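You operate a simulated robot arm through the tools that you are given. There is no shell and no other tool.

The job below is to be done with a simulated robot arm. You get a single attempt, and the scene is never put back.

JOB
Prime the pump from the measuring jug, run it past 1 bar, then switch it off.
Fine: slacken the green vent cap before it runs; pour into the priming cup; put the jug back. Set down upright: measuring jug.

It is judged by the outcome, as a careful person would: the job done as asked, and still so three seconds after it is handed in. It fails if anything else is knocked over, pushed out of place, dropped, spilled or broken. Lids that push on must go on centred and level and be pressed home; caps that screw on are set level and turned clockwise until they are tight.

ROBOT AND FRAMES
A 6-joint arm with a two-finger gripper, fixed in place. Base frame: the origin is at the foot of the arm, x ahead of it, y to its left, z up. Readings come in mm, rad, newtons and seconds.
Its first joint turns from -2.897 to 2.897 rad. Payload 2.45 kg.
The tool frame sits at the grasp point between the pads (the TCP): z along the fingers, y along the line on which they close. The tips reach 20 mm beyond it. The gripper opens to 140 mm. The gripper's body begins 168 mm behind the TCP.
Orientation is that of the tool frame in the base frame, as a unit quaternion [x, y, z, w]. With the fingers straight down and closing along the base's y, the tool's x points along the base's -x, its y along +y and its z along -z.

CONTROLS
- The arm moves only by the tool arm_command. Its argument "increments" is a list of rows, each a list of 7 numbers: the turn, a rotation vector about the base's x, y, z in units of 6 degrees (1.0 is 6 degrees), then the shift along the base's x, y, z in units of 30 mm (1.0 is 30 mm), then the gripper command, from -1 (fully open) to 1 (shut), values between in proportion. In form: [[ax, ay, az, dx, dy, dz, grip], ...]. A call has 1 to 20 rows; each row shifts and turns the commanded pose from where the row before left it. A call with a number of a shift or a turn outside -1 to 1 is refused whole. Rows are played at 5 a second. More than 50 mm and 0.15 rad between two rows, or a gripper value outside its range, and nothing of the call is played. A pose out of reach is approached as far as the arm can. The call stops where the force on the tool passes 90 N (or 10 N more than at its start, if that is more) or the arm is blocked; 0.2 s more then pass. The fingers move at their own pace (about 45 mm/s each) and stop on an object; they squeeze with about 41 N. The grip force told is the motor's: it shows also when the fingers shut on nothing. Time passes only in rows, and 0.2 s behind the last, so rows that do not move let the fingers close. It gives the time, the measured TCP pose, the force on the tool (base axes), the opening and the grip force at its end, in the units of the frame above (readings bear some noise), with the torque about the TCP (base axes, N m) and any sound that the robot's microphone picked up.
- Cameras (640 x 400 px; columns grow to the right, rows downward): "scene" is fixed at [51.8, 498, 1575.3]; the picture's right is [-0.52, -0.86, 0.00], its down [-0.43, 0.26, -0.86] and it looks along [0.74, -0.45, -0.50] (base axes); focal length 352 px, centre (320, 200). "wrist" rides on the gripper at [78, 11, -209] in the tool frame; the picture's right is [-0.14, 0.99, 0.00], its down [-0.92, -0.13, -0.37] and it looks along [-0.37, -0.05, 0.93] (tool axes); focal length 280 px, centre (320, 200). There is no depth. A picture from a camera that has moved, and an enlarged one, comes with that camera's place and axes in the base frame and with its lens. The place of the scene camera against the robot may be out by one fixed shift of up to 18 mm in any direction.
- capture(camera): a new picture of that camera. The clock stands still meanwhile.
- zoom(camera, box): a new picture of the part [left, top, right, bottom] of that camera's present view, enlarged. The clock stands still meanwhile.
- close_job(): hands the job in; it is judged then, once.

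Nothing tells you positions but the pictures and the camera data. Unless the task says otherwise, let go and move clear before handing in.

The tools are called after "Request:" by a JSON object that holds its "api" and its "payload". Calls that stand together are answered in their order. arm_command: Moves the arm, as the interface text tells. Its arguments: {"type":"object","properties":{"increments":{"type":"array"}},"required":["increments"]} The other tools are called the same way: capture (camera) takes a picture; zoom (camera, box) takes an enlarged picture of a part of a camera's view; close_job () hands the job in.

At the start:

```text
clock: 0.0
ee_pos: [495.2, 109.0, 1355.3]
tcp_rot: [0.0, 1.0, 0.001, 0.0]
contact_force: [0.7, -0.6, 0.2]
torque: [-0.01, -0.05, -0.02]
opening: 140.0
grip_force: 0.0
```

scene: 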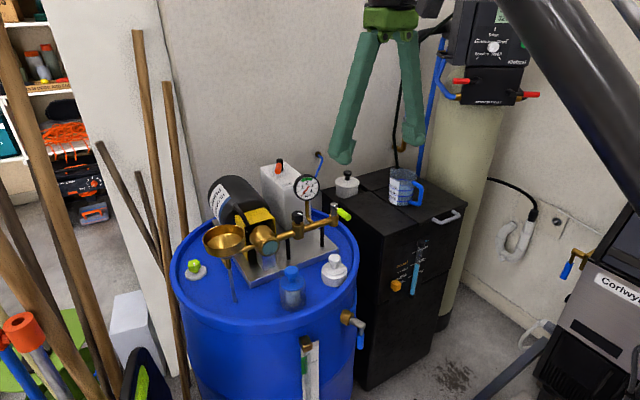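
wrist: 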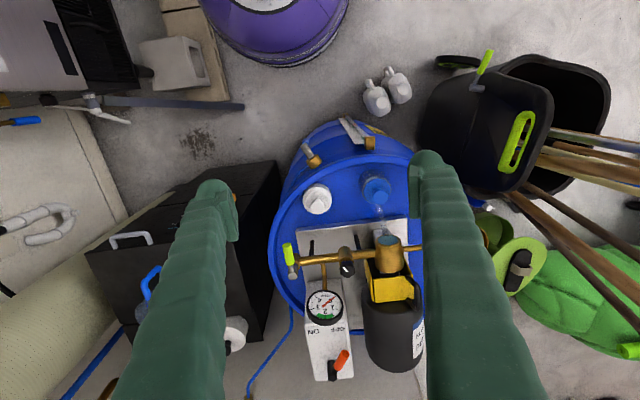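

I see a blue barrel with a pump, priming funnel, gauge and a switch box on top, and a black cabinet with the measuring jug beside it. I'll look closer before moving.

Request:
{"api": "zoom", "payload": {"camera": "scene", "box": [160, 140, 360, 320]}}

Request:
{"api": "zoom", "payload": {"camera": "scene", "box": [320, 140, 480, 240]}}

Request:
{"api": "zoom", "payload": {"camera": "wrist", "box": [240, 140, 440, 390]}}

Request:
{"api": "zoom", "payload": {"camera": "scene", "box": [240, 150, 360, 250]}}

```text
2.22 times, centred on (260, 230) of scene
camera zoom: at [51.8, 498.0, 1575.3], right [-0.52, -0.86, 0.0], down [-0.43, 0.26, -0.86], along [0.74, -0.45, -0.5], focal length 782 px, centre (453, 133)
```

zoom: 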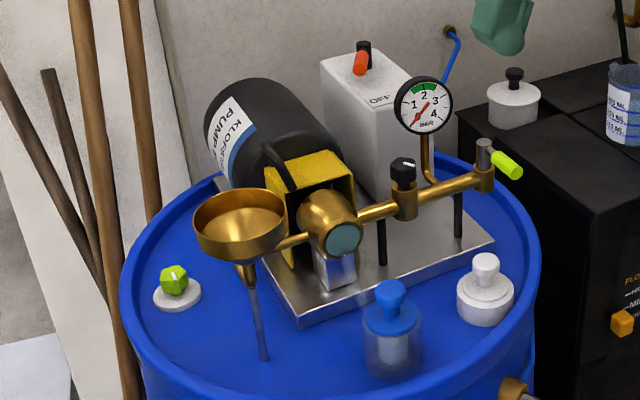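

```text
4.00 times, centred on (400, 190) of scene
camera zoom: at [51.8, 498.0, 1575.3], right [-0.52, -0.86, 0.0], down [-0.43, 0.26, -0.86], along [0.74, -0.45, -0.5], focal length 1408 px, centre (0, 240)
```

zoom: 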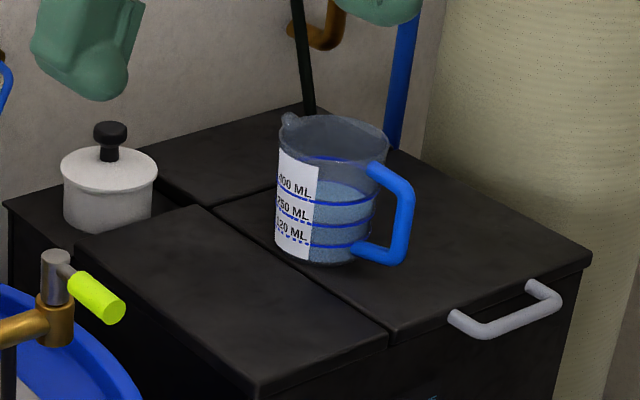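

```text
1.60 times, centred on (340, 265) of wrist
camera zoom: at [417.0, 121.3, 1561.1], right [0.14, 0.99, 0.0], down [0.92, -0.13, 0.37], along [0.37, -0.05, -0.93], focal length 449 px, centre (288, 96)
```

zoom: 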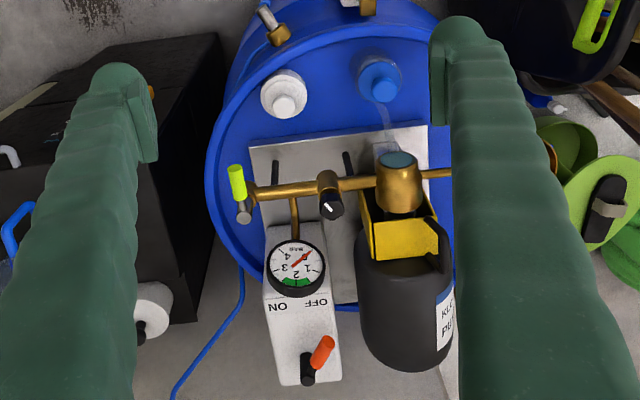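

```text
4.00 times, centred on (300, 200) of scene
camera zoom: at [51.8, 498.0, 1575.3], right [-0.52, -0.86, 0.0], down [-0.43, 0.26, -0.86], along [0.74, -0.45, -0.5], focal length 1408 px, centre (400, 200)
```

zoom: 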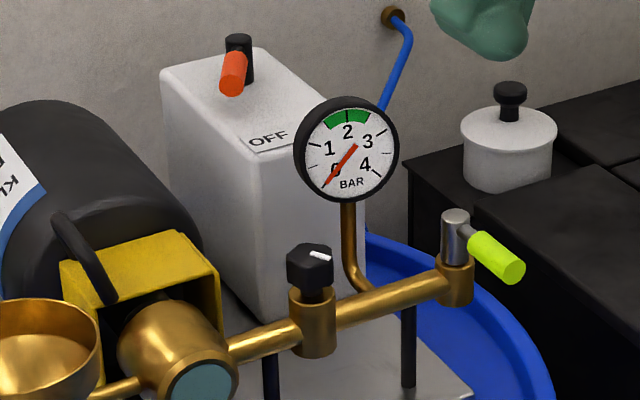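

The gauge comes out near (820, 74, 1115). I'll keep the arm high and move it sideways, so the wrist camera can locate the funnel, vent cap, switch and jug.

Request:
{"api": "arm_command", "payload": {"increments": [[0, 0, 0, 0, 1, 0, -1], [0, 0, 0, 0, 1, 0, -1], [0, 0, 0, 0, 1, 0, -1], [0, 0, 0, 0, 1, 0, -1], [0, 0, 0, 0, 1, 0, -1], [0, 0, 0, 0, 0, 0, -1]]}}

Request:
{"api": "capture", "payload": {"camera": "wrist"}}

Request:
{"api": "capture", "payload": {"camera": "scene"}}

```text
clock: 1.4
ee_pos: [496.7, 261.0, 1355.1]
tcp_rot: [0.0, 1.0, 0.001, 0.0]
contact_force: [0.1, 0.4, 0.3]
torque: [0.01, 0.01, 0.01]
opening: 139.9
grip_force: 0.0
```

```text
taken
camera wrist: at [417.4, 272.1, 1561.0], right [0.14, 0.99, 0.0], down [0.92, -0.13, 0.37], along [0.37, -0.05, -0.93], focal length 280 px, centre (320, 200)
```

wrist: 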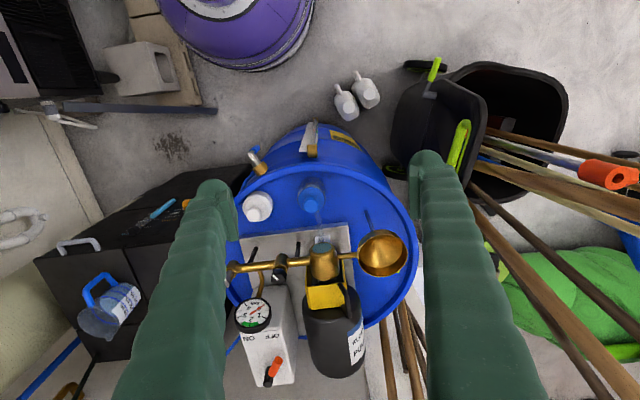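

```text
taken
```

scene: 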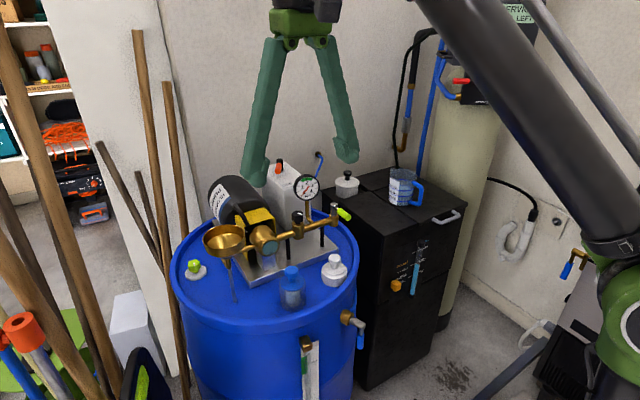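

The funnel rim works out to about (721, 348, 1100). Next I'll go further left for a view of the vent cap, then come back right for the jug.

Request:
{"api": "arm_command", "payload": {"increments": [[0, 0, 0, -0.5, 1, 0, -1], [0, 0, 0, -0.5, 1, 0, -1], [0, 0, 0, -0.5, 1, 0, -1], [0, 0, 0, -0.5, 1, 0, -1], [0, 0, 0, -0.5, 1, 0, -1], [0, 0, 0, -0.5, 1, 0, -1], [0, 0, 0, 0, 0, 0, -1]]}}

Request:
{"api": "capture", "payload": {"camera": "wrist"}}

Request:
{"api": "zoom", "payload": {"camera": "wrist", "box": [180, 180, 420, 330]}}

```text
clock: 3.0
ee_pos: [408.0, 441.3, 1356.7]
tcp_rot: [0.0, 1.0, 0.001, 0.0]
contact_force: [0.0, 0.5, 0.0]
torque: [0.04, -0.02, 0.01]
opening: 140.2
grip_force: 0.1
```

```text
taken
camera wrist: at [329.4, 452.7, 1562.5], right [0.14, 0.99, 0.0], down [0.92, -0.13, 0.37], along [0.37, -0.05, -0.93], focal length 280 px, centre (320, 200)
```

wrist: 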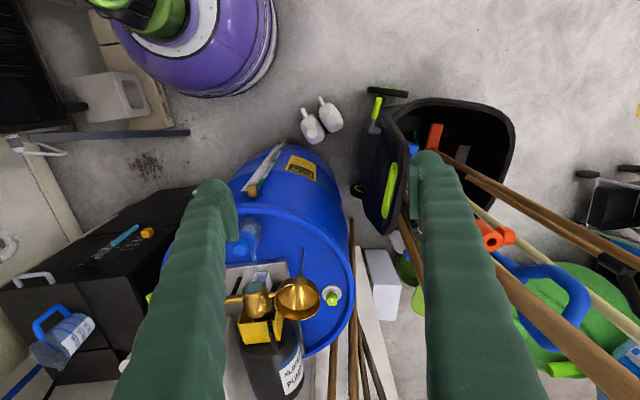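

```text
2.67 times, centred on (300, 255) of wrist
camera zoom: at [329.4, 452.7, 1562.5], right [0.14, 0.99, 0.0], down [0.92, -0.13, 0.37], along [0.37, -0.05, -0.93], focal length 748 px, centre (373, 53)
```

zoom: 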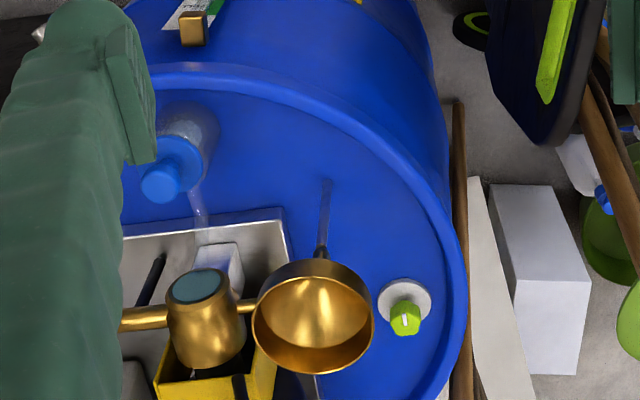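

The vent cap is probably near (865, 408, 950). I'll move forward for a second baseline on it, the funnel and the leaning sticks.

Request:
{"api": "arm_command", "payload": {"increments": [[0, 0, 0, 1, 0, 0, -1], [0, 0, 0, 1, 0, 0, -1], [0, 0, 0, 1, 0, 0, -1], [0, 0, 0, 1, 0, 0, -1], [0, 0, 0, 1, 0, 0, -1], [0, 0, 0, 1, 0, 0, -1], [0, 0, 0, 0, 0, 0, -1]]}}

Request:
{"api": "capture", "payload": {"camera": "wrist"}}

Request:
{"api": "zoom", "payload": {"camera": "wrist", "box": [200, 130, 440, 280]}}

Request:
{"api": "capture", "payload": {"camera": "scene"}}

```text
clock: 4.6
ee_pos: [561.4, 433.3, 1339.5]
tcp_rot: [-0.001, 1.0, 0.0, 0.0]
contact_force: [0.0, 1.0, -1.0]
torque: [-0.01, -0.01, -0.01]
opening: 139.8
grip_force: 0.0
out of reach, approached as far as the arm can: row 5, 6
```

```text
taken
camera wrist: at [482.5, 444.4, 1546.4], right [0.14, 0.99, 0.0], down [0.92, -0.13, 0.37], along [0.37, -0.05, -0.93], focal length 280 px, centre (320, 200)
```

wrist: 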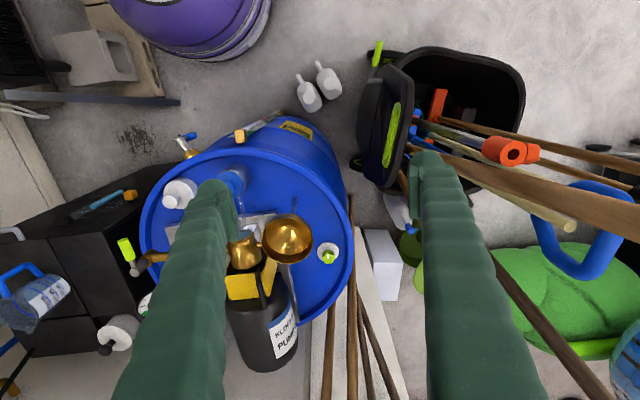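

```text
2.67 times, centred on (320, 205) of wrist
camera zoom: at [482.5, 444.4, 1546.4], right [0.14, 0.99, 0.0], down [0.92, -0.13, 0.37], along [0.37, -0.05, -0.93], focal length 748 px, centre (320, 187)
```

zoom: 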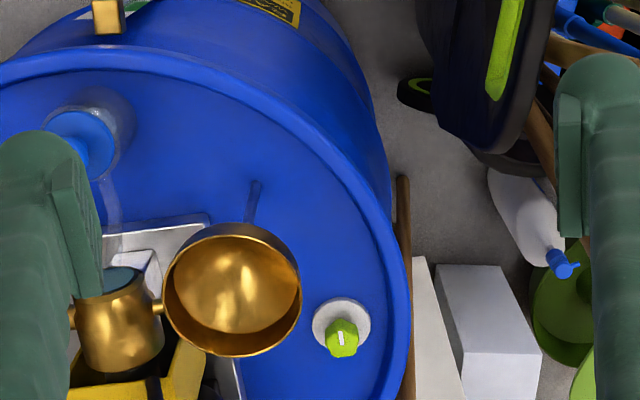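

```text
taken
```

scene: 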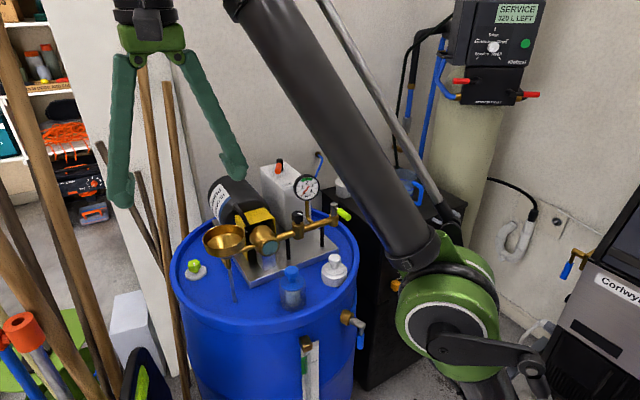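

The vent cap is near (890, 408, 920), close to the reach limit. I'll turn the wrist 90° so the fingers close along x, staying narrow beside the sticks, and watch how the arm responds.

Request:
{"api": "arm_command", "payload": {"increments": [[0, 0, 1, 0, -0.5, 0, -1], [0, 0, 1, 0, -0.5, 0, -1], [0, 0, 1, 0, 0, 0, -1], [0, 0, 1, 0, 0, 0, -1], [0, 0, 1, 0, 0, 0, -1], [0, 0, 1, 0, 0, 0, -1], [0, 0, 1, 0, 0, 0, -1], [0, 0, 1, 0, 0, 0, -1], [0, 0, 1, 0, 0, 0, -1], [0, 0, 1, 0, 0, 0, -1], [0, 0, 1, 0, 0, 0, -1], [0, 0, 1, 0, 0, 0, -1], [0, 0, 1, 0, 0, 0, -1], [0, 0, 1, 0, 0, 0, -1], [0, 0, 1, 0, 0, 0, -1]]}}

Request:
{"api": "capture", "payload": {"camera": "wrist"}}

Request:
{"api": "capture", "payload": {"camera": "scene"}}

```text
clock: 7.8
ee_pos: [560.4, 405.3, 1340.8]
tcp_rot: [0.708, -0.707, -0.001, 0.0]
contact_force: [0.1, 0.1, -0.1]
torque: [-0.01, 0.02, 0.0]
opening: 140.1
grip_force: 0.1
```

```text
taken
camera wrist: at [550.2, 327.6, 1548.2], right [-0.99, 0.14, 0.0], down [0.13, 0.92, 0.37], along [0.05, 0.37, -0.93], focal length 280 px, centre (320, 200)
```

wrist: 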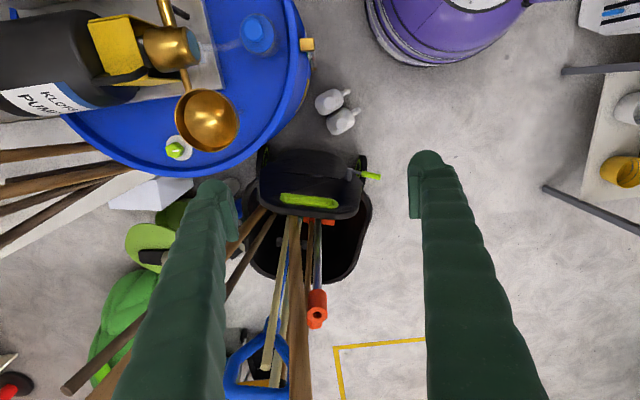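

```text
taken
```

scene: 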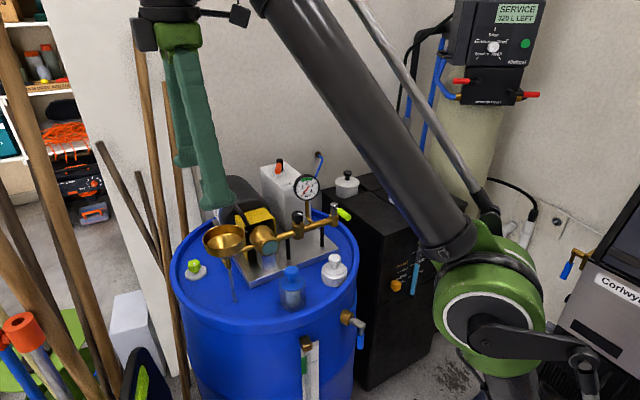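

The wrist turned cleanly and the vent cap refines to about (882, 410, 940), with the sticks well behind it. I'll move in above it at z of about 1180, with the fingers partly closed.

Request:
{"api": "arm_command", "payload": {"increments": [[0, 0, 0, 0.7, 0, -1, 0], [0, 0, 0, 0.7, 0, -1, 0], [0, 0, 0, 0.7, 0, -1, 0], [0, 0, 0, 1, 0, -0.6, 0], [0, 0, 0, 1, 0, -0.6, 0], [0, 0, 0, 1, 0, -0.6, 0], [0, 0, 0, 1, 0, -0.3, 0], [0, 0, 0, 1, 0, 0, 0], [0, 0, 0, 1, 0, 0, 0], [0, 0, 0, 0, 0, 0, 0]]}}

Request:
{"api": "capture", "payload": {"camera": "wrist"}}

Request:
{"api": "capture", "payload": {"camera": "scene"}}

```text
clock: 10.0
ee_pos: [803.3, 403.5, 1187.8]
tcp_rot: [0.707, -0.707, -0.001, 0.0]
contact_force: [-0.5, -0.2, 0.3]
torque: [0.02, -0.03, 0.01]
opening: 69.8
grip_force: 0.1
```

```text
taken
camera wrist: at [792.6, 326.3, 1394.7], right [-0.99, 0.14, 0.0], down [0.13, 0.92, 0.37], along [0.05, 0.37, -0.93], focal length 280 px, centre (320, 200)
```

wrist: 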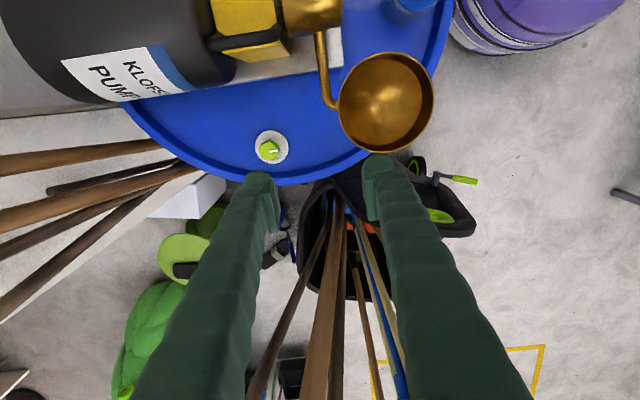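

```text
taken
```

scene: 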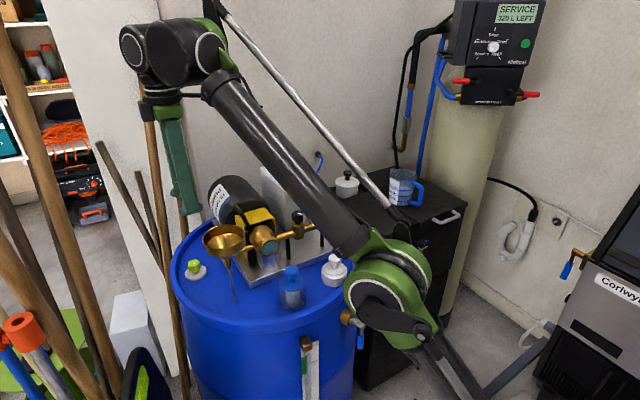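

Request:
{"api": "zoom", "payload": {"camera": "wrist", "box": [220, 110, 316, 170]}}

Request:
{"api": "arm_command", "payload": {"increments": [[0, 0, 0, 1, 0, -1, 0.1], [0, 0, 0, 1, 0, -1, 0.1], [0, 0, 0, 0.6, 0, -1, 0.1], [0, 0, 0, 0, 0, 0, 0.1]]}}

Request:
{"api": "capture", "payload": {"camera": "wrist"}}

```text
6.67 times, centred on (268, 140) of wrist
camera zoom: at [792.6, 326.3, 1394.7], right [-0.99, 0.14, 0.0], down [0.13, 0.92, 0.37], along [0.05, 0.37, -0.93], focal length 1869 px, centre (667, 600)
```

zoom: 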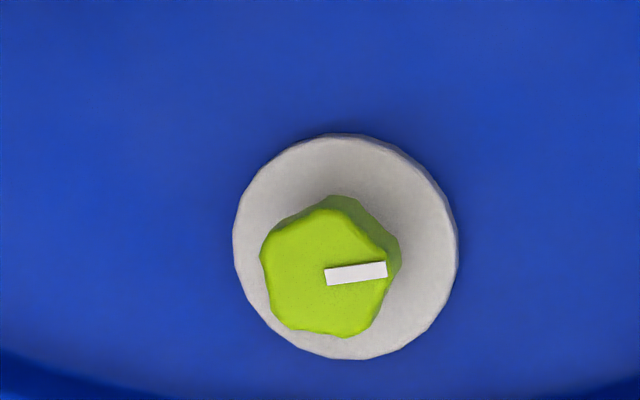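

```text
clock: 11.0
ee_pos: [882.5, 401.7, 1101.4]
tcp_rot: [0.708, -0.706, 0.0, 0.0]
contact_force: [-1.1, 0.4, 0.3]
torque: [0.01, 0.01, -0.02]
opening: 62.9
grip_force: 0.0
```

```text
taken
camera wrist: at [871.5, 325.7, 1307.8], right [-0.99, 0.14, 0.0], down [0.13, 0.92, 0.37], along [0.05, 0.37, -0.93], focal length 280 px, centre (320, 200)
```

wrist: 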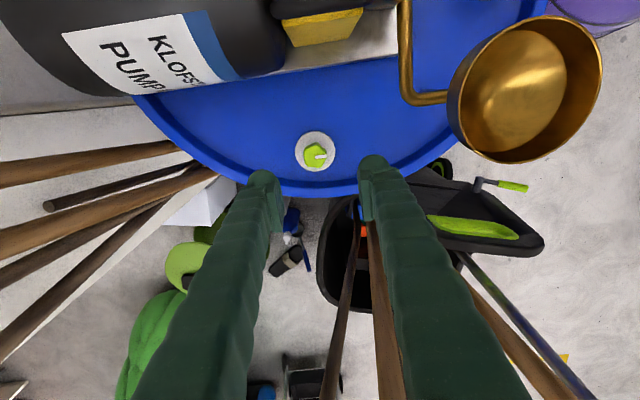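

Reach is fine here, and the cap is around (890, 411, 934). I'll centre over it and come down to z of about 1010 before looking again.

Request:
{"api": "arm_command", "payload": {"increments": [[0, 0, 0, 0.25, 0.3, -1, 0.1], [0, 0, 0, 0, 0, -1, 0.1], [0, 0, 0, 0, 0, -1, 0.1], [0, 0, 0, 0, 0, 0, 0.1]]}}

Request:
{"api": "zoom", "payload": {"camera": "wrist", "box": [200, 100, 440, 250]}}

Request:
{"api": "zoom", "payload": {"camera": "scene", "box": [120, 150, 360, 300]}}

```text
clock: 12.0
ee_pos: [889.1, 413.2, 1009.3]
tcp_rot: [0.707, -0.707, -0.001, 0.001]
contact_force: [-0.1, 0.4, -0.3]
torque: [-0.03, 0.02, 0.01]
opening: 63.2
grip_force: 0.0
```

```text
2.67 times, centred on (320, 175) of wrist
camera zoom: at [877.7, 335.7, 1215.2], right [-0.99, 0.14, 0.0], down [0.13, 0.92, 0.37], along [0.05, 0.37, -0.93], focal length 748 px, centre (320, 267)
```

zoom: 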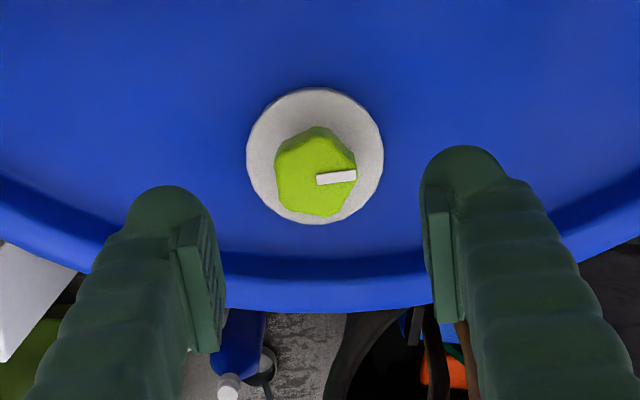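

```text
2.67 times, centred on (240, 225) of scene
camera zoom: at [51.8, 498.0, 1575.3], right [-0.52, -0.86, 0.0], down [-0.43, 0.26, -0.86], along [0.74, -0.45, -0.5], focal length 938 px, centre (533, 133)
```

zoom: 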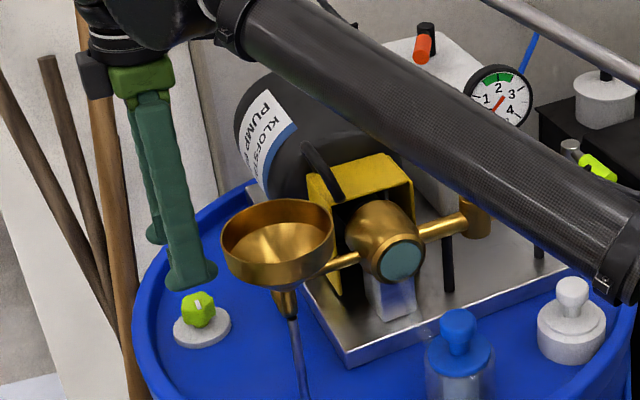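

I'm above the cap. Before going lower I want to check the forearm's clearance over the pump and funnel.

Request:
{"api": "capture", "payload": {"camera": "scene"}}

Request:
{"api": "zoom", "payload": {"camera": "scene", "box": [200, 180, 400, 310]}}

Request:
{"api": "capture", "payload": {"camera": "wrist"}}

```text
taken
```

scene: 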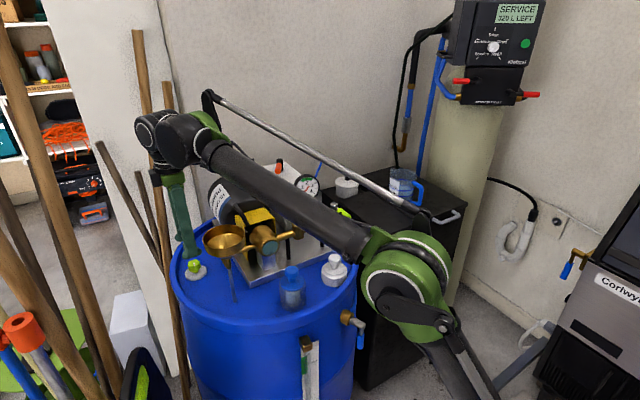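

```text
3.08 times, centred on (300, 245) of scene
camera zoom: at [51.8, 498.0, 1575.3], right [-0.52, -0.86, 0.0], down [-0.43, 0.26, -0.86], along [0.74, -0.45, -0.5], focal length 1083 px, centre (382, 62)
```

zoom: 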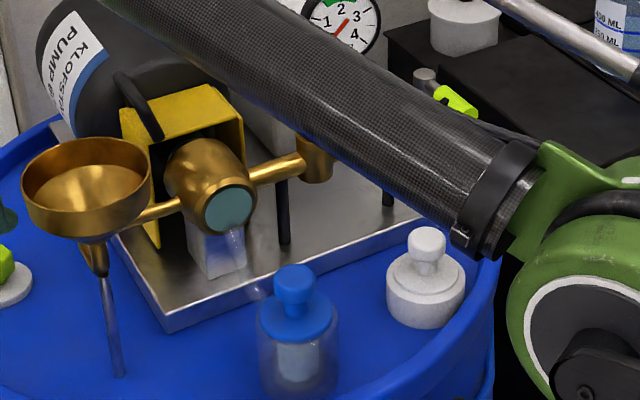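

```text
taken
camera wrist: at [877.7, 335.7, 1215.2], right [-0.99, 0.14, 0.0], down [0.13, 0.92, 0.37], along [0.05, 0.37, -0.93], focal length 280 px, centre (320, 200)
```

wrist: 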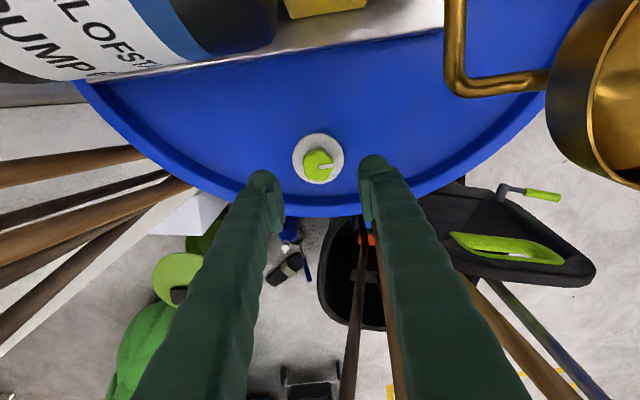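

The forearm runs to the side of the funnel and well above the pump, so descending is fine. I'll narrow the fingers to about 50 mm and go down to just above the cap.

Request:
{"api": "arm_command", "payload": {"increments": [[0, 0, 0, 0, 0, 0, 0.3], [0, 0, 0, 0.03, -0.03, -0.7, 0.3], [0, 0, 0, 0, 0, -0.6, 0.3], [0, 0, 0, 0, 0, -0.5, 0.3], [0, 0, 0, 0, 0, 0, 0.3]]}}

Request:
{"api": "capture", "payload": {"camera": "wrist"}}

Request:
{"api": "zoom", "payload": {"camera": "scene", "box": [120, 150, 360, 300]}}

```text
clock: 13.2
ee_pos: [888.7, 414.2, 953.5]
tcp_rot: [0.707, -0.707, -0.001, 0.001]
contact_force: [1.4, 0.3, 0.2]
torque: [0.01, 0.02, 0.0]
opening: 48.9
grip_force: 0.1
```

```text
taken
camera wrist: at [878.3, 336.6, 1160.3], right [-0.99, 0.14, 0.0], down [0.13, 0.92, 0.37], along [0.05, 0.37, -0.93], focal length 280 px, centre (320, 200)
```

wrist: 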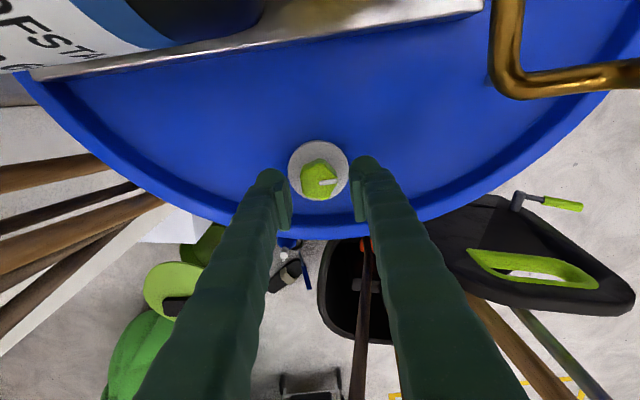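

```text
2.67 times, centred on (240, 225) of scene
camera zoom: at [51.8, 498.0, 1575.3], right [-0.52, -0.86, 0.0], down [-0.43, 0.26, -0.86], along [0.74, -0.45, -0.5], focal length 938 px, centre (533, 133)
```

zoom: 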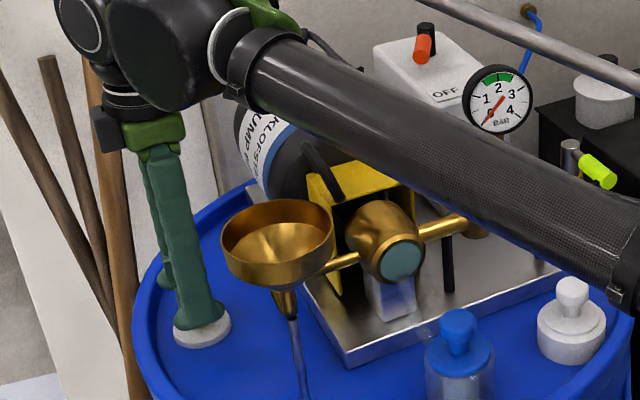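

Request:
{"api": "arm_command", "payload": {"increments": [[0, 0, 0, 0.05, -0.08, -0.2, 0.3], [0, 0, 0, 0, 0, -0.2, 0.3], [0, 0, 0, 0, 0, -0.2, 0.3], [0, 0, 0, 0, 0, -0.1, 0.3], [0, 0, 0, 0, 0, 0, 0.3]]}}

Request:
{"api": "zoom", "payload": {"camera": "wrist", "box": [240, 120, 400, 220]}}

Request:
{"api": "zoom", "payload": {"camera": "scene", "box": [160, 230, 240, 280]}}

```text
clock: 14.4
ee_pos: [890.9, 411.0, 933.4]
tcp_rot: [-0.707, 0.707, 0.0, -0.002]
contact_force: [0.0, -0.5, 0.2]
torque: [0.02, -0.03, 0.01]
opening: 49.0
grip_force: 0.1
```

```text
4.00 times, centred on (320, 170) of wrist
camera zoom: at [880.2, 333.9, 1139.6], right [-0.99, 0.14, 0.0], down [0.13, 0.92, 0.37], along [0.05, 0.37, -0.93], focal length 1122 px, centre (320, 320)
```

zoom: 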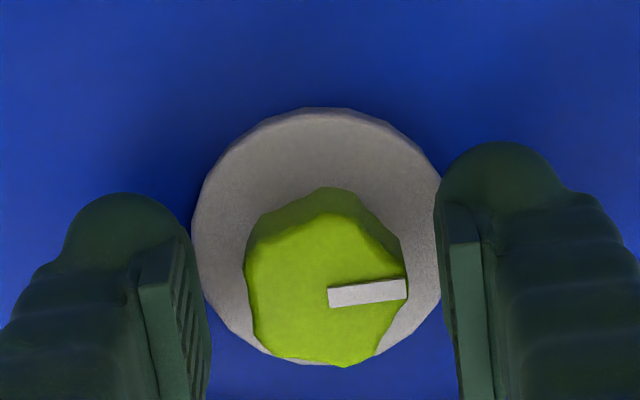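

```text
8.00 times, centred on (200, 255) of scene
camera zoom: at [51.8, 498.0, 1575.3], right [-0.52, -0.86, 0.0], down [-0.43, 0.26, -0.86], along [0.74, -0.45, -0.5], focal length 2815 px, centre (1280, -240)
```

zoom: 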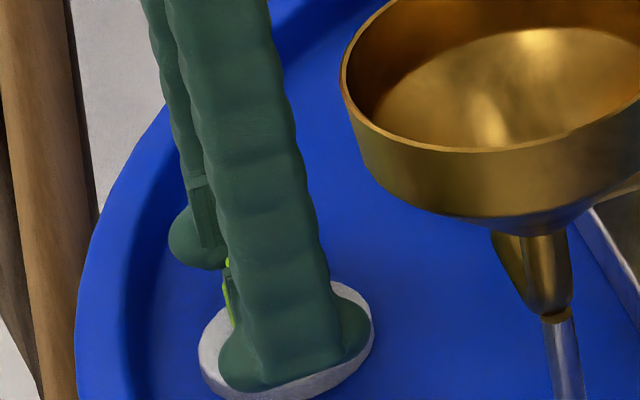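

Request:
{"api": "arm_command", "payload": {"increments": [[0, 0, 0, 0, 0, -0.1, 0.3], [0, 0, 0, 0, 0, -0.1, 0.3], [0, 0, 0, 0, 0, 0, 0.3]]}}

Request:
{"api": "zoom", "payload": {"camera": "scene", "box": [160, 230, 240, 280]}}

Request:
{"api": "zoom", "payload": {"camera": "wrist", "box": [240, 120, 400, 220]}}

```text
clock: 15.2
ee_pos: [891.3, 410.9, 927.1]
tcp_rot: [-0.707, 0.707, 0.0, 0.0]
contact_force: [0.1, 0.2, -0.5]
torque: [0.0, 0.0, 0.01]
opening: 48.9
grip_force: 0.1
```

```text
8.00 times, centred on (200, 255) of scene
camera zoom: at [51.8, 498.0, 1575.3], right [-0.52, -0.86, 0.0], down [-0.43, 0.26, -0.86], along [0.74, -0.45, -0.5], focal length 2815 px, centre (1280, -240)
```

zoom: 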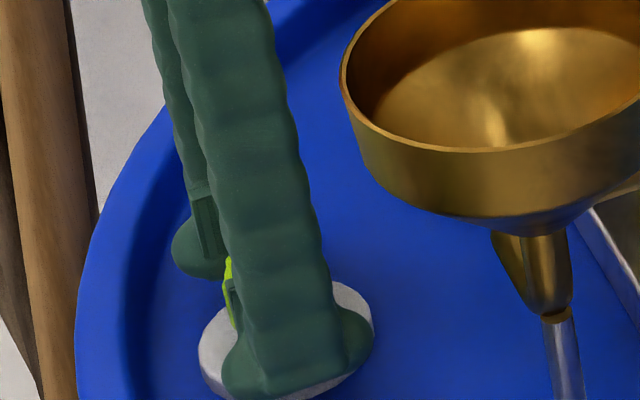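

```text
4.00 times, centred on (320, 170) of wrist
camera zoom: at [880.4, 333.7, 1134.5], right [-0.99, 0.14, 0.0], down [0.13, 0.92, 0.37], along [0.05, 0.37, -0.93], focal length 1122 px, centre (320, 320)
```

zoom: 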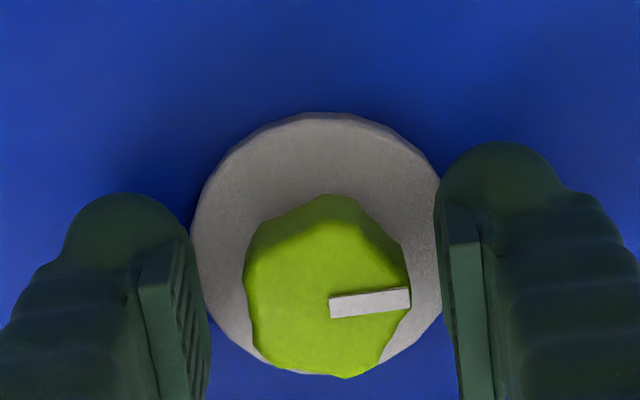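

The fingers straddle the cap, and its top sits around z = 931. I'll close on it and turn counterclockwise, in small steps at first.

Request:
{"api": "arm_command", "payload": {"increments": [[0, 0, 0, 0, 0, 0, 1], [0, 0, 0, 0, 0, 0, 1], [0, 0, 0, 0, 0, 0, 1], [0, 0, 0, 0, 0, 0, 1]]}}

Request:
{"api": "zoom", "payload": {"camera": "wrist", "box": [240, 120, 400, 220]}}

```text
clock: 16.2
ee_pos: [890.2, 410.4, 928.5]
tcp_rot: [0.707, -0.707, -0.001, 0.001]
contact_force: [-23.9, -6.3, -11.2]
torque: [-0.03, 0.21, -0.01]
opening: 31.9
grip_force: 44.9
```

```text
4.00 times, centred on (320, 170) of wrist
camera zoom: at [879.5, 334.0, 1134.8], right [-0.99, 0.14, 0.0], down [0.13, 0.92, 0.37], along [0.05, 0.37, -0.93], focal length 1122 px, centre (320, 320)
```

zoom: 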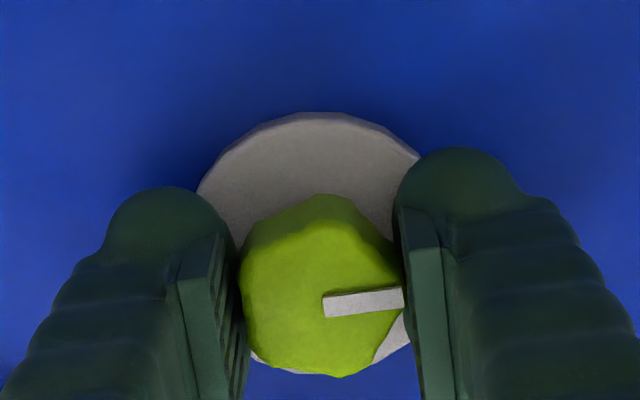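

Request:
{"api": "arm_command", "payload": {"increments": [[0, 0, 0, -0.05, 0, 0, 1], [0, 0, 1, 0, 0, 0, 1], [0, 0, 1, 0, 0, 0, 1], [0, 0, 1, 0, 0, 0, 1], [0, 0, 0, 0, 0, 0, 1]]}}

Request:
{"api": "zoom", "payload": {"camera": "wrist", "box": [240, 120, 400, 220]}}

```text
clock: 17.4
ee_pos: [889.5, 411.0, 928.7]
tcp_rot: [0.81, -0.587, 0.0, -0.001]
contact_force: [11.8, 15.1, 32.6]
torque: [0.27, -0.13, 0.05]
opening: 32.2
grip_force: 45.2
```

```text
4.00 times, centred on (320, 170) of wrist
camera zoom: at [903.0, 334.2, 1134.6], right [-0.98, -0.18, 0.0], down [-0.16, 0.91, 0.37], along [-0.07, 0.36, -0.93], focal length 1122 px, centre (320, 320)
```

zoom: 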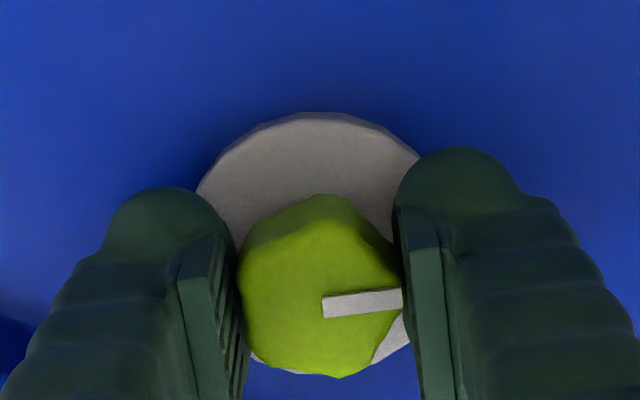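

The mark turned with the fingers, so the cap is loosening. It's pushing upward a little, so I'll raise slightly as I continue.

Request:
{"api": "arm_command", "payload": {"increments": [[0, 0, 0, 0.02, 0, 0.04, 1], [0, 0, 1, 0, 0, 0.01, 1], [0, 0, 1, 0, 0, 0.01, 1], [0, 0, 1, 0, 0, 0.01, 1], [0, 0, 0, 0, 0, 0, 1]]}}

Request:
{"api": "zoom", "payload": {"camera": "wrist", "box": [240, 120, 400, 220]}}

```text
clock: 18.6
ee_pos: [888.5, 410.1, 930.6]
tcp_rot: [0.891, -0.453, 0.0, 0.002]
contact_force: [-42.7, -12.3, -36.8]
torque: [0.13, 0.17, -0.07]
opening: 32.7
grip_force: 44.8
```

```text
4.00 times, centred on (320, 170) of wrist
camera zoom: at [927.3, 342.1, 1136.3], right [-0.88, -0.47, 0.0], down [-0.44, 0.82, 0.37], along [-0.18, 0.32, -0.93], focal length 1122 px, centre (320, 320)
```

zoom: 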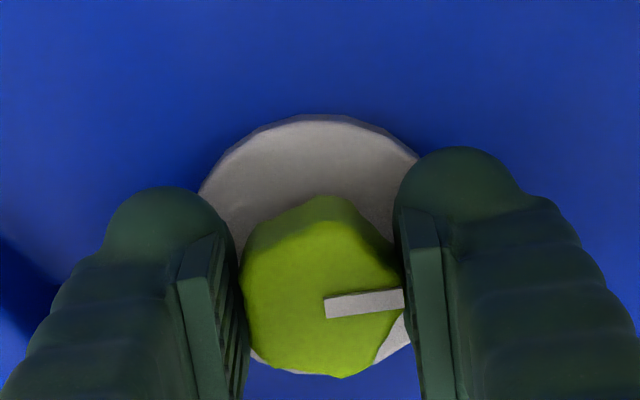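

Request:
{"api": "arm_command", "payload": {"increments": [[0, 0, 0, -0.03, 0, -0.03, 1], [0, 0, 1, 0, 0, 0, 1], [0, 0, 1, 0, 0, 0, 1], [0, 0, 1, 0, 0, 0, 1], [0, 0, 0, 0, 0, 0, 1]]}}

```text
clock: 19.8
ee_pos: [890.4, 410.4, 929.6]
tcp_rot: [0.951, -0.31, 0.0, 0.001]
contact_force: [-14.1, -3.5, 8.9]
torque: [-0.11, 0.17, 0.0]
opening: 32.1
grip_force: 45.2
```

Request:
{"api": "arm_command", "payload": {"increments": [[0, 0, 1, -0.01, 0, 0.005, 1], [0, 0, 1, 0, 0, 0.005, 1], [0, 0, 1, 0, 0, 0.005, 1], [0, 0, 1, 0, 0, 0.005, 1], [0, 0, 1, 0, 0, 0.005, 1], [0, 0, 1, 0, 0, 0.005, 1], [0, 0, 0, 0, 0, 0, 1]]}}

Request:
{"api": "zoom", "payload": {"camera": "wrist", "box": [240, 120, 400, 220]}}

Request:
{"api": "zoom", "payload": {"camera": "scene", "box": [160, 230, 240, 280]}}

```text
clock: 21.4
ee_pos: [890.0, 409.3, 930.5]
tcp_rot: [1.0, -0.001, 0.0, 0.001]
contact_force: [9.4, 1.5, 25.6]
torque: [0.01, -0.22, -0.1]
opening: 31.8
grip_force: 44.9
```

```text
4.00 times, centred on (320, 170) of wrist
camera zoom: at [967.0, 400.0, 1136.3], right [-0.14, -0.99, 0.0], down [-0.92, 0.13, 0.37], along [-0.36, 0.05, -0.93], focal length 1122 px, centre (320, 320)
```

zoom: 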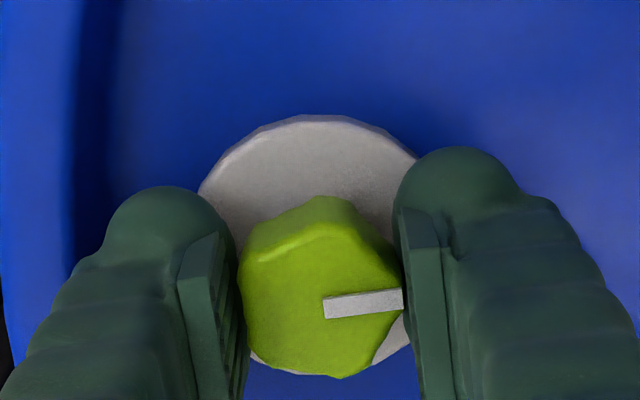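

```text
8.00 times, centred on (200, 255) of scene
camera zoom: at [51.8, 498.0, 1575.3], right [-0.52, -0.86, 0.0], down [-0.43, 0.26, -0.86], along [0.74, -0.45, -0.5], focal length 2815 px, centre (1280, -240)
```

zoom: 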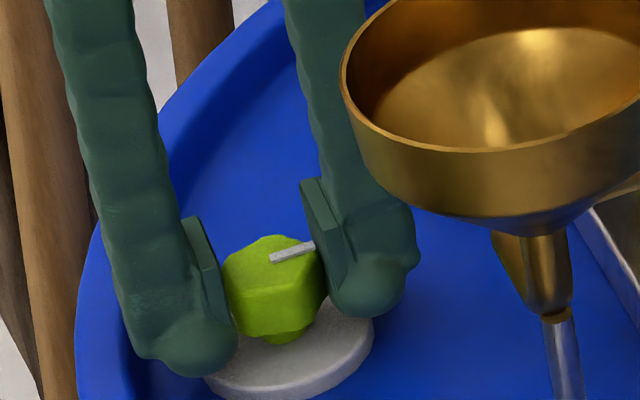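

Request:
{"api": "arm_command", "payload": {"increments": [[0, 0, 1, 0, 0.02, 0.02, 1], [0, 0, 1, 0, 0, 0.007, 1], [0, 0, 1, 0, 0, 0.007, 1], [0, 0, 1, 0, 0, 0.007, 1], [0, 0, 1, 0, 0, 0.007, 1], [0, 0, 0, 0, 0, 0, 1]]}}

Request:
{"api": "zoom", "payload": {"camera": "scene", "box": [160, 230, 240, 280]}}

```text
clock: 22.8
ee_pos: [890.4, 410.1, 928.6]
tcp_rot: [0.988, 0.156, 0.0, 0.002]
contact_force: [-5.8, -16.6, -18.9]
torque: [-0.14, -0.02, 0.03]
opening: 32.5
grip_force: 44.9
out of reach, approached as far as the arm can: row 4, 5
```

```text
8.00 times, centred on (200, 255) of scene
camera zoom: at [51.8, 498.0, 1575.3], right [-0.52, -0.86, 0.0], down [-0.43, 0.26, -0.86], along [0.74, -0.45, -0.5], focal length 2815 px, centre (1280, -240)
```

zoom: 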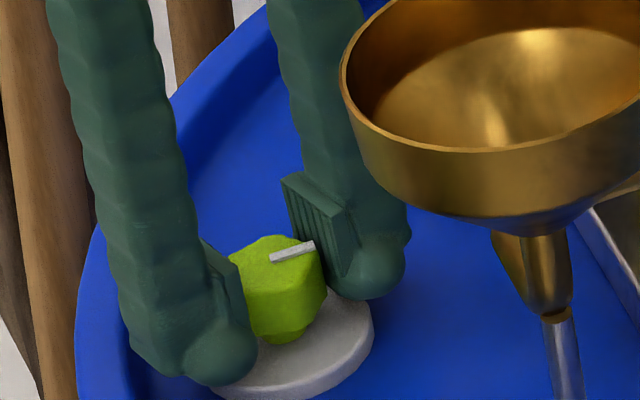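

The cap turned a quarter turn; over the last 18° the fingers slid around it, and the wrist is near its limit. I'll release, swing back and check the cap.

Request:
{"api": "arm_command", "payload": {"increments": [[0, 0, 0, 0, 0, 0, 0.3], [0, 0, 0, 0, 0, 0, 0.3], [0, 0, 0, 0, 0, 0, 0.3], [0, 0, -1, 0, 0, 0, 0.3], [0, 0, -1, 0, 0, 0, 0.3], [0, 0, -1, 0, 0, 0, 0.3], [0, 0, -1, 0, 0, 0, 0.3], [0, 0, -1, 0, 0, 0, 0.3], [0, 0, -1, 0, 0, 0, 0.3], [0, 0, -1, 0, 0, 0, 0.3], [0, 0, -1, 0, 0, 0, 0.3], [0, 0, -1, 0, 0, 0, 0.3], [0, 0, -1, 0, 0, 0, 0.3], [0, 0, 0, 0, 0, 0, 0.3]]}}

Request:
{"api": "zoom", "payload": {"camera": "wrist", "box": [240, 120, 400, 220]}}

Request:
{"api": "zoom", "payload": {"camera": "scene", "box": [160, 230, 240, 280]}}

```text
clock: 25.8
ee_pos: [889.1, 411.5, 930.4]
tcp_rot: [0.933, -0.359, 0.0, 0.001]
contact_force: [0.3, 0.1, 0.1]
torque: [0.02, 0.01, 0.0]
opening: 49.0
grip_force: 0.0
```

```text
4.00 times, centred on (320, 170) of wrist
camera zoom: at [939.4, 352.0, 1137.0], right [-0.77, -0.64, 0.0], down [-0.6, 0.71, 0.37], along [-0.24, 0.28, -0.93], focal length 1122 px, centre (320, 320)
```

zoom: 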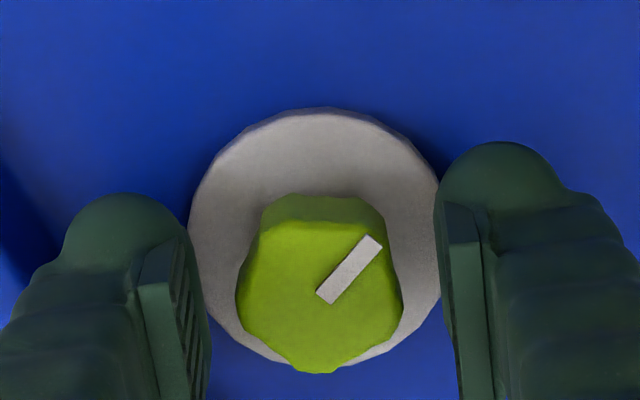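

```text
8.00 times, centred on (200, 255) of scene
camera zoom: at [51.8, 498.0, 1575.3], right [-0.52, -0.86, 0.0], down [-0.43, 0.26, -0.86], along [0.74, -0.45, -0.5], focal length 2815 px, centre (1280, -240)
```

zoom: 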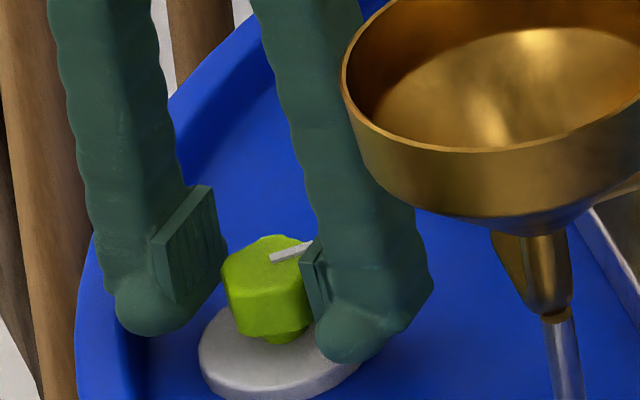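

The cap sits at exactly 90° of turn. I'll regrip here and test whether it turns further or is against a stop.

Request:
{"api": "arm_command", "payload": {"increments": [[0, 0, 0, 0, 0, 0, 1], [0, 0, 0, 0, 0, 0, 1], [0, 0, 0, 0, 0, 0, 1], [0, 0, 1, 0, 0, 0, 1], [0, 0, 1, 0, 0, 0, 1], [0, 0, 1, 0, 0, 0, 1], [0, 0, 1, 0, 0, 0, 1]]}}

Request:
{"api": "zoom", "payload": {"camera": "wrist", "box": [240, 120, 400, 220]}}

```text
clock: 27.4
ee_pos: [889.6, 410.0, 930.5]
tcp_rot: [0.988, -0.156, 0.0, 0.001]
contact_force: [-8.6, -8.9, -4.0]
torque: [-0.12, 0.09, -0.73]
opening: 32.4
grip_force: 45.1
```

```text
4.00 times, centred on (320, 170) of wrist
camera zoom: at [960.0, 376.8, 1137.4], right [-0.44, -0.9, 0.0], down [-0.84, 0.41, 0.37], along [-0.33, 0.16, -0.93], focal length 1122 px, centre (320, 320)
```

zoom: 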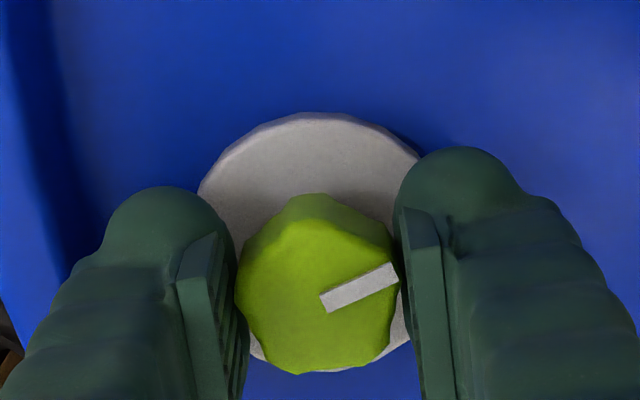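

It hits a firm stop (0.73 N·m) at 90°, so the vent cap is fully slackened. I'll release it, rise straight up and then find the jug.

Request:
{"api": "arm_command", "payload": {"increments": [[0, 0, 0, 0, 0, 0, 0.3], [0, 0, 0, 0, 0, 0, 0.3], [0, 0, 0, 0, 0, 0, 0.3], [0, 0, 0, 0, 0, 0.5, 0.3], [0, 0, 0, 0, 0, 1, 0.3], [0, 0, 0, 0, 0, 1, 0.3], [0, 0, 0, 0, 0, 1, 0.3], [0, 0, 0, 0, 0, 1, 0.3], [0, 0, -1, 0, 0, 1, 0.3], [0, 0, -1, -0.5, 0, 1, 0.3], [0, 0, -1, -1, 0, 1, 0.3], [0, 0, -1, -1, 0, 1, 0.3], [0, 0, -1, -1, 0, 1, 0.3], [0, 0, -1, -1, 0, 0.5, 0.3], [0, 0, -1, -1, 0, 0.5, 0.3], [0, 0, -1, -1, 0, 0, 0.3]]}}

Request:
{"api": "capture", "payload": {"camera": "scene"}}

Request:
{"api": "zoom", "payload": {"camera": "scene", "box": [160, 230, 240, 280]}}

```text
clock: 30.8
ee_pos: [696.2, 410.0, 1245.9]
tcp_rot: [0.838, -0.545, -0.001, 0.001]
contact_force: [1.3, 0.1, -0.7]
torque: [0.02, 0.11, 0.01]
opening: 49.2
grip_force: 0.3
out of reach, approached as far as the arm can: row 10, 13, 16
```

```text
taken
```

scene: 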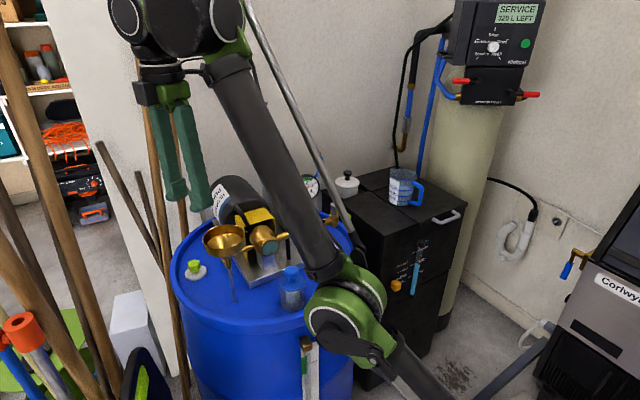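

```text
8.00 times, centred on (200, 255) of scene
camera zoom: at [51.8, 498.0, 1575.3], right [-0.52, -0.86, 0.0], down [-0.43, 0.26, -0.86], along [0.74, -0.45, -0.5], focal length 2815 px, centre (1280, -240)
```

zoom: 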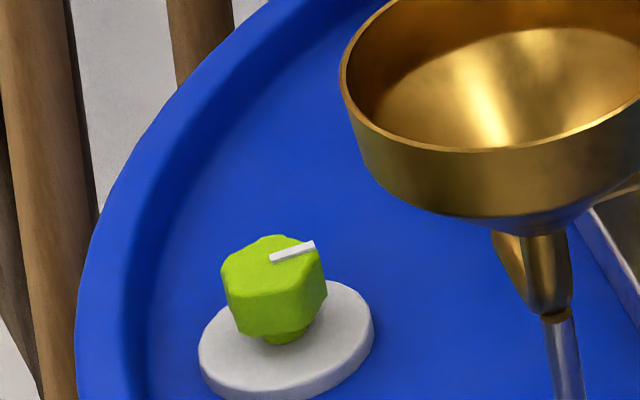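

The mark confirms the quarter turn. Now I'll swing over to the jug side at height, restoring the original wrist orientation as I go.

Request:
{"api": "arm_command", "payload": {"increments": [[0, 0, -1, -1, -0.5, 0.5, 0], [0, 0, -1, -1, -1, 0.5, 0], [0, 0, -1, -1, -1, 0, -0.5], [0, 0, -1, -1, -1, 0, -1], [0, 0, -1, -0.5, -1, 0, -1], [0, 0, -1, 0, -1, 0, -1], [0, 0, -1, 0, -1, 0, -1], [0, 0, -1, 0, -1, 0, -1], [0, 0, -1, 0, -1, 0, -1], [0, 0, -1, 0, -1, 0, -1], [0, 0, -1, 0, -1, 0, -1], [0, 0, -1, 0, -1, 0, -1], [0, 0, -1, 0, -1, 0, -1], [0, 0, -1, 0, -1, 0, -1], [0, 0, -1, 0, -1, 0, -1], [0, 0, -1, 0, -1, 0, -1], [0, 0, -1, 0, -1, 0, -1], [0, 0, -1, 0, -1, 0, -1], [0, 0, -1, 0, -1, 0, -1], [0, 0, 0, 0, -1, 0, -1]]}}

Request:
{"api": "capture", "payload": {"camera": "wrist"}}

Request:
{"api": "capture", "payload": {"camera": "scene"}}

```text
clock: 35.0
ee_pos: [627.9, -137.4, 1377.9]
tcp_rot: [0.0, 1.0, 0.001, -0.001]
contact_force: [-0.2, 0.7, 0.2]
torque: [-0.13, -0.05, 0.0]
opening: 139.9
grip_force: 0.1
out of reach, approached as far as the arm can: row 1, 2, 3, 4, 5, 6, 7, 8, 9, 10
```

```text
taken
camera wrist: at [548.3, -125.6, 1585.0], right [0.14, 0.99, 0.0], down [0.92, -0.13, 0.37], along [0.37, -0.05, -0.93], focal length 280 px, centre (320, 200)
```

wrist: 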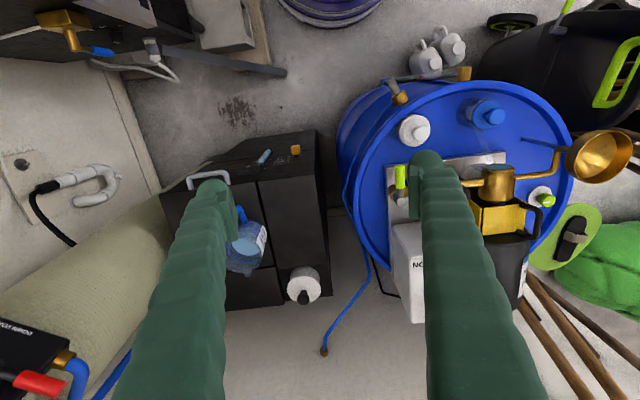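

```text
taken
```

scene: 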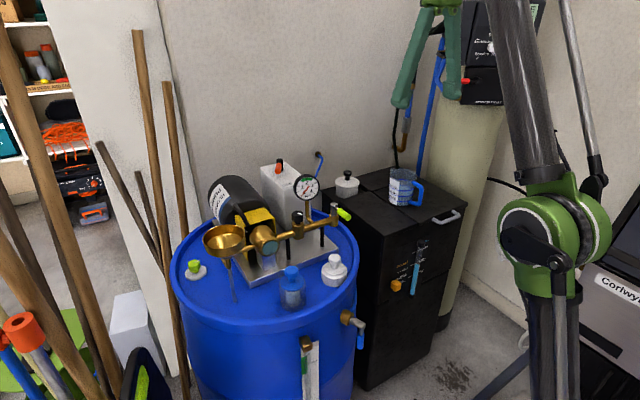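

Request:
{"api": "arm_command", "payload": {"increments": [[0, 0, 0, 0.3, -1, -1, -1], [0, 0, 0, 0.3, -1, -1, -1], [0, 0, 0, 0.3, -1, -1, -1], [0, 0, 0, 0.3, -1, -1, -1], [0, 0, 0, 0.3, -1, -0.5, -1], [0, 0, 0, 0.3, -0.5, 0, -1], [0, 0, 0, 0, 0, 0, -1]]}}

Request:
{"api": "capture", "payload": {"camera": "wrist"}}

Request:
{"api": "zoom", "payload": {"camera": "wrist", "box": [200, 100, 440, 250]}}

Request:
{"api": "capture", "payload": {"camera": "scene"}}

```text
clock: 36.6
ee_pos: [681.1, -302.5, 1241.4]
tcp_rot: [0.001, 1.0, 0.002, 0.0]
contact_force: [-0.3, 0.7, 0.8]
torque: [0.0, 0.0, -0.04]
opening: 140.0
grip_force: 0.0
```

```text
taken
camera wrist: at [602.5, -290.8, 1448.4], right [0.14, 0.99, 0.0], down [0.92, -0.13, 0.37], along [0.37, -0.05, -0.93], focal length 280 px, centre (320, 200)
```

wrist: 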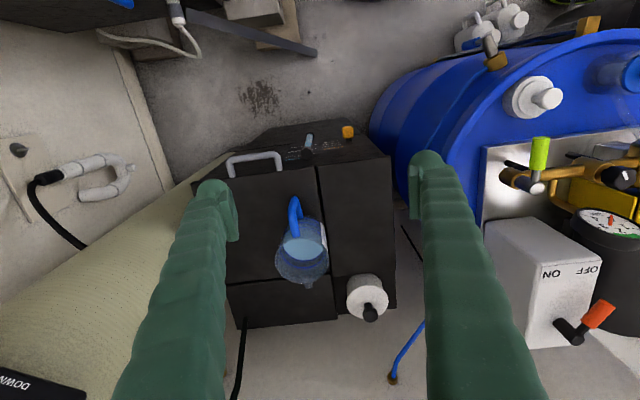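

```text
2.67 times, centred on (320, 175) of wrist
camera zoom: at [602.5, -290.8, 1448.4], right [0.14, 0.99, 0.0], down [0.92, -0.13, 0.37], along [0.37, -0.05, -0.93], focal length 748 px, centre (320, 267)
```

zoom: 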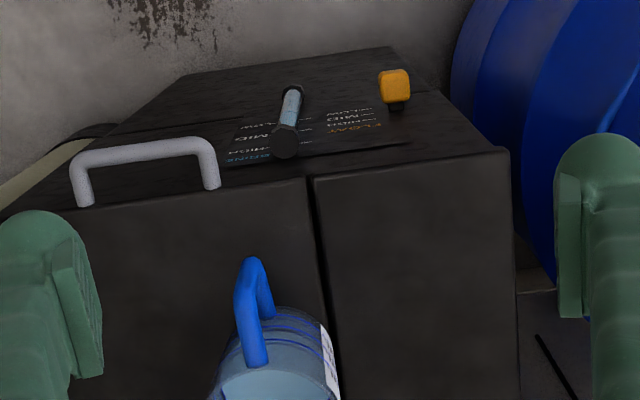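

```text
taken
```

scene: 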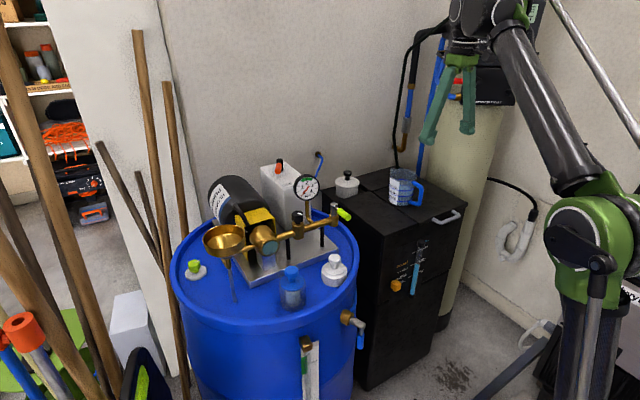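

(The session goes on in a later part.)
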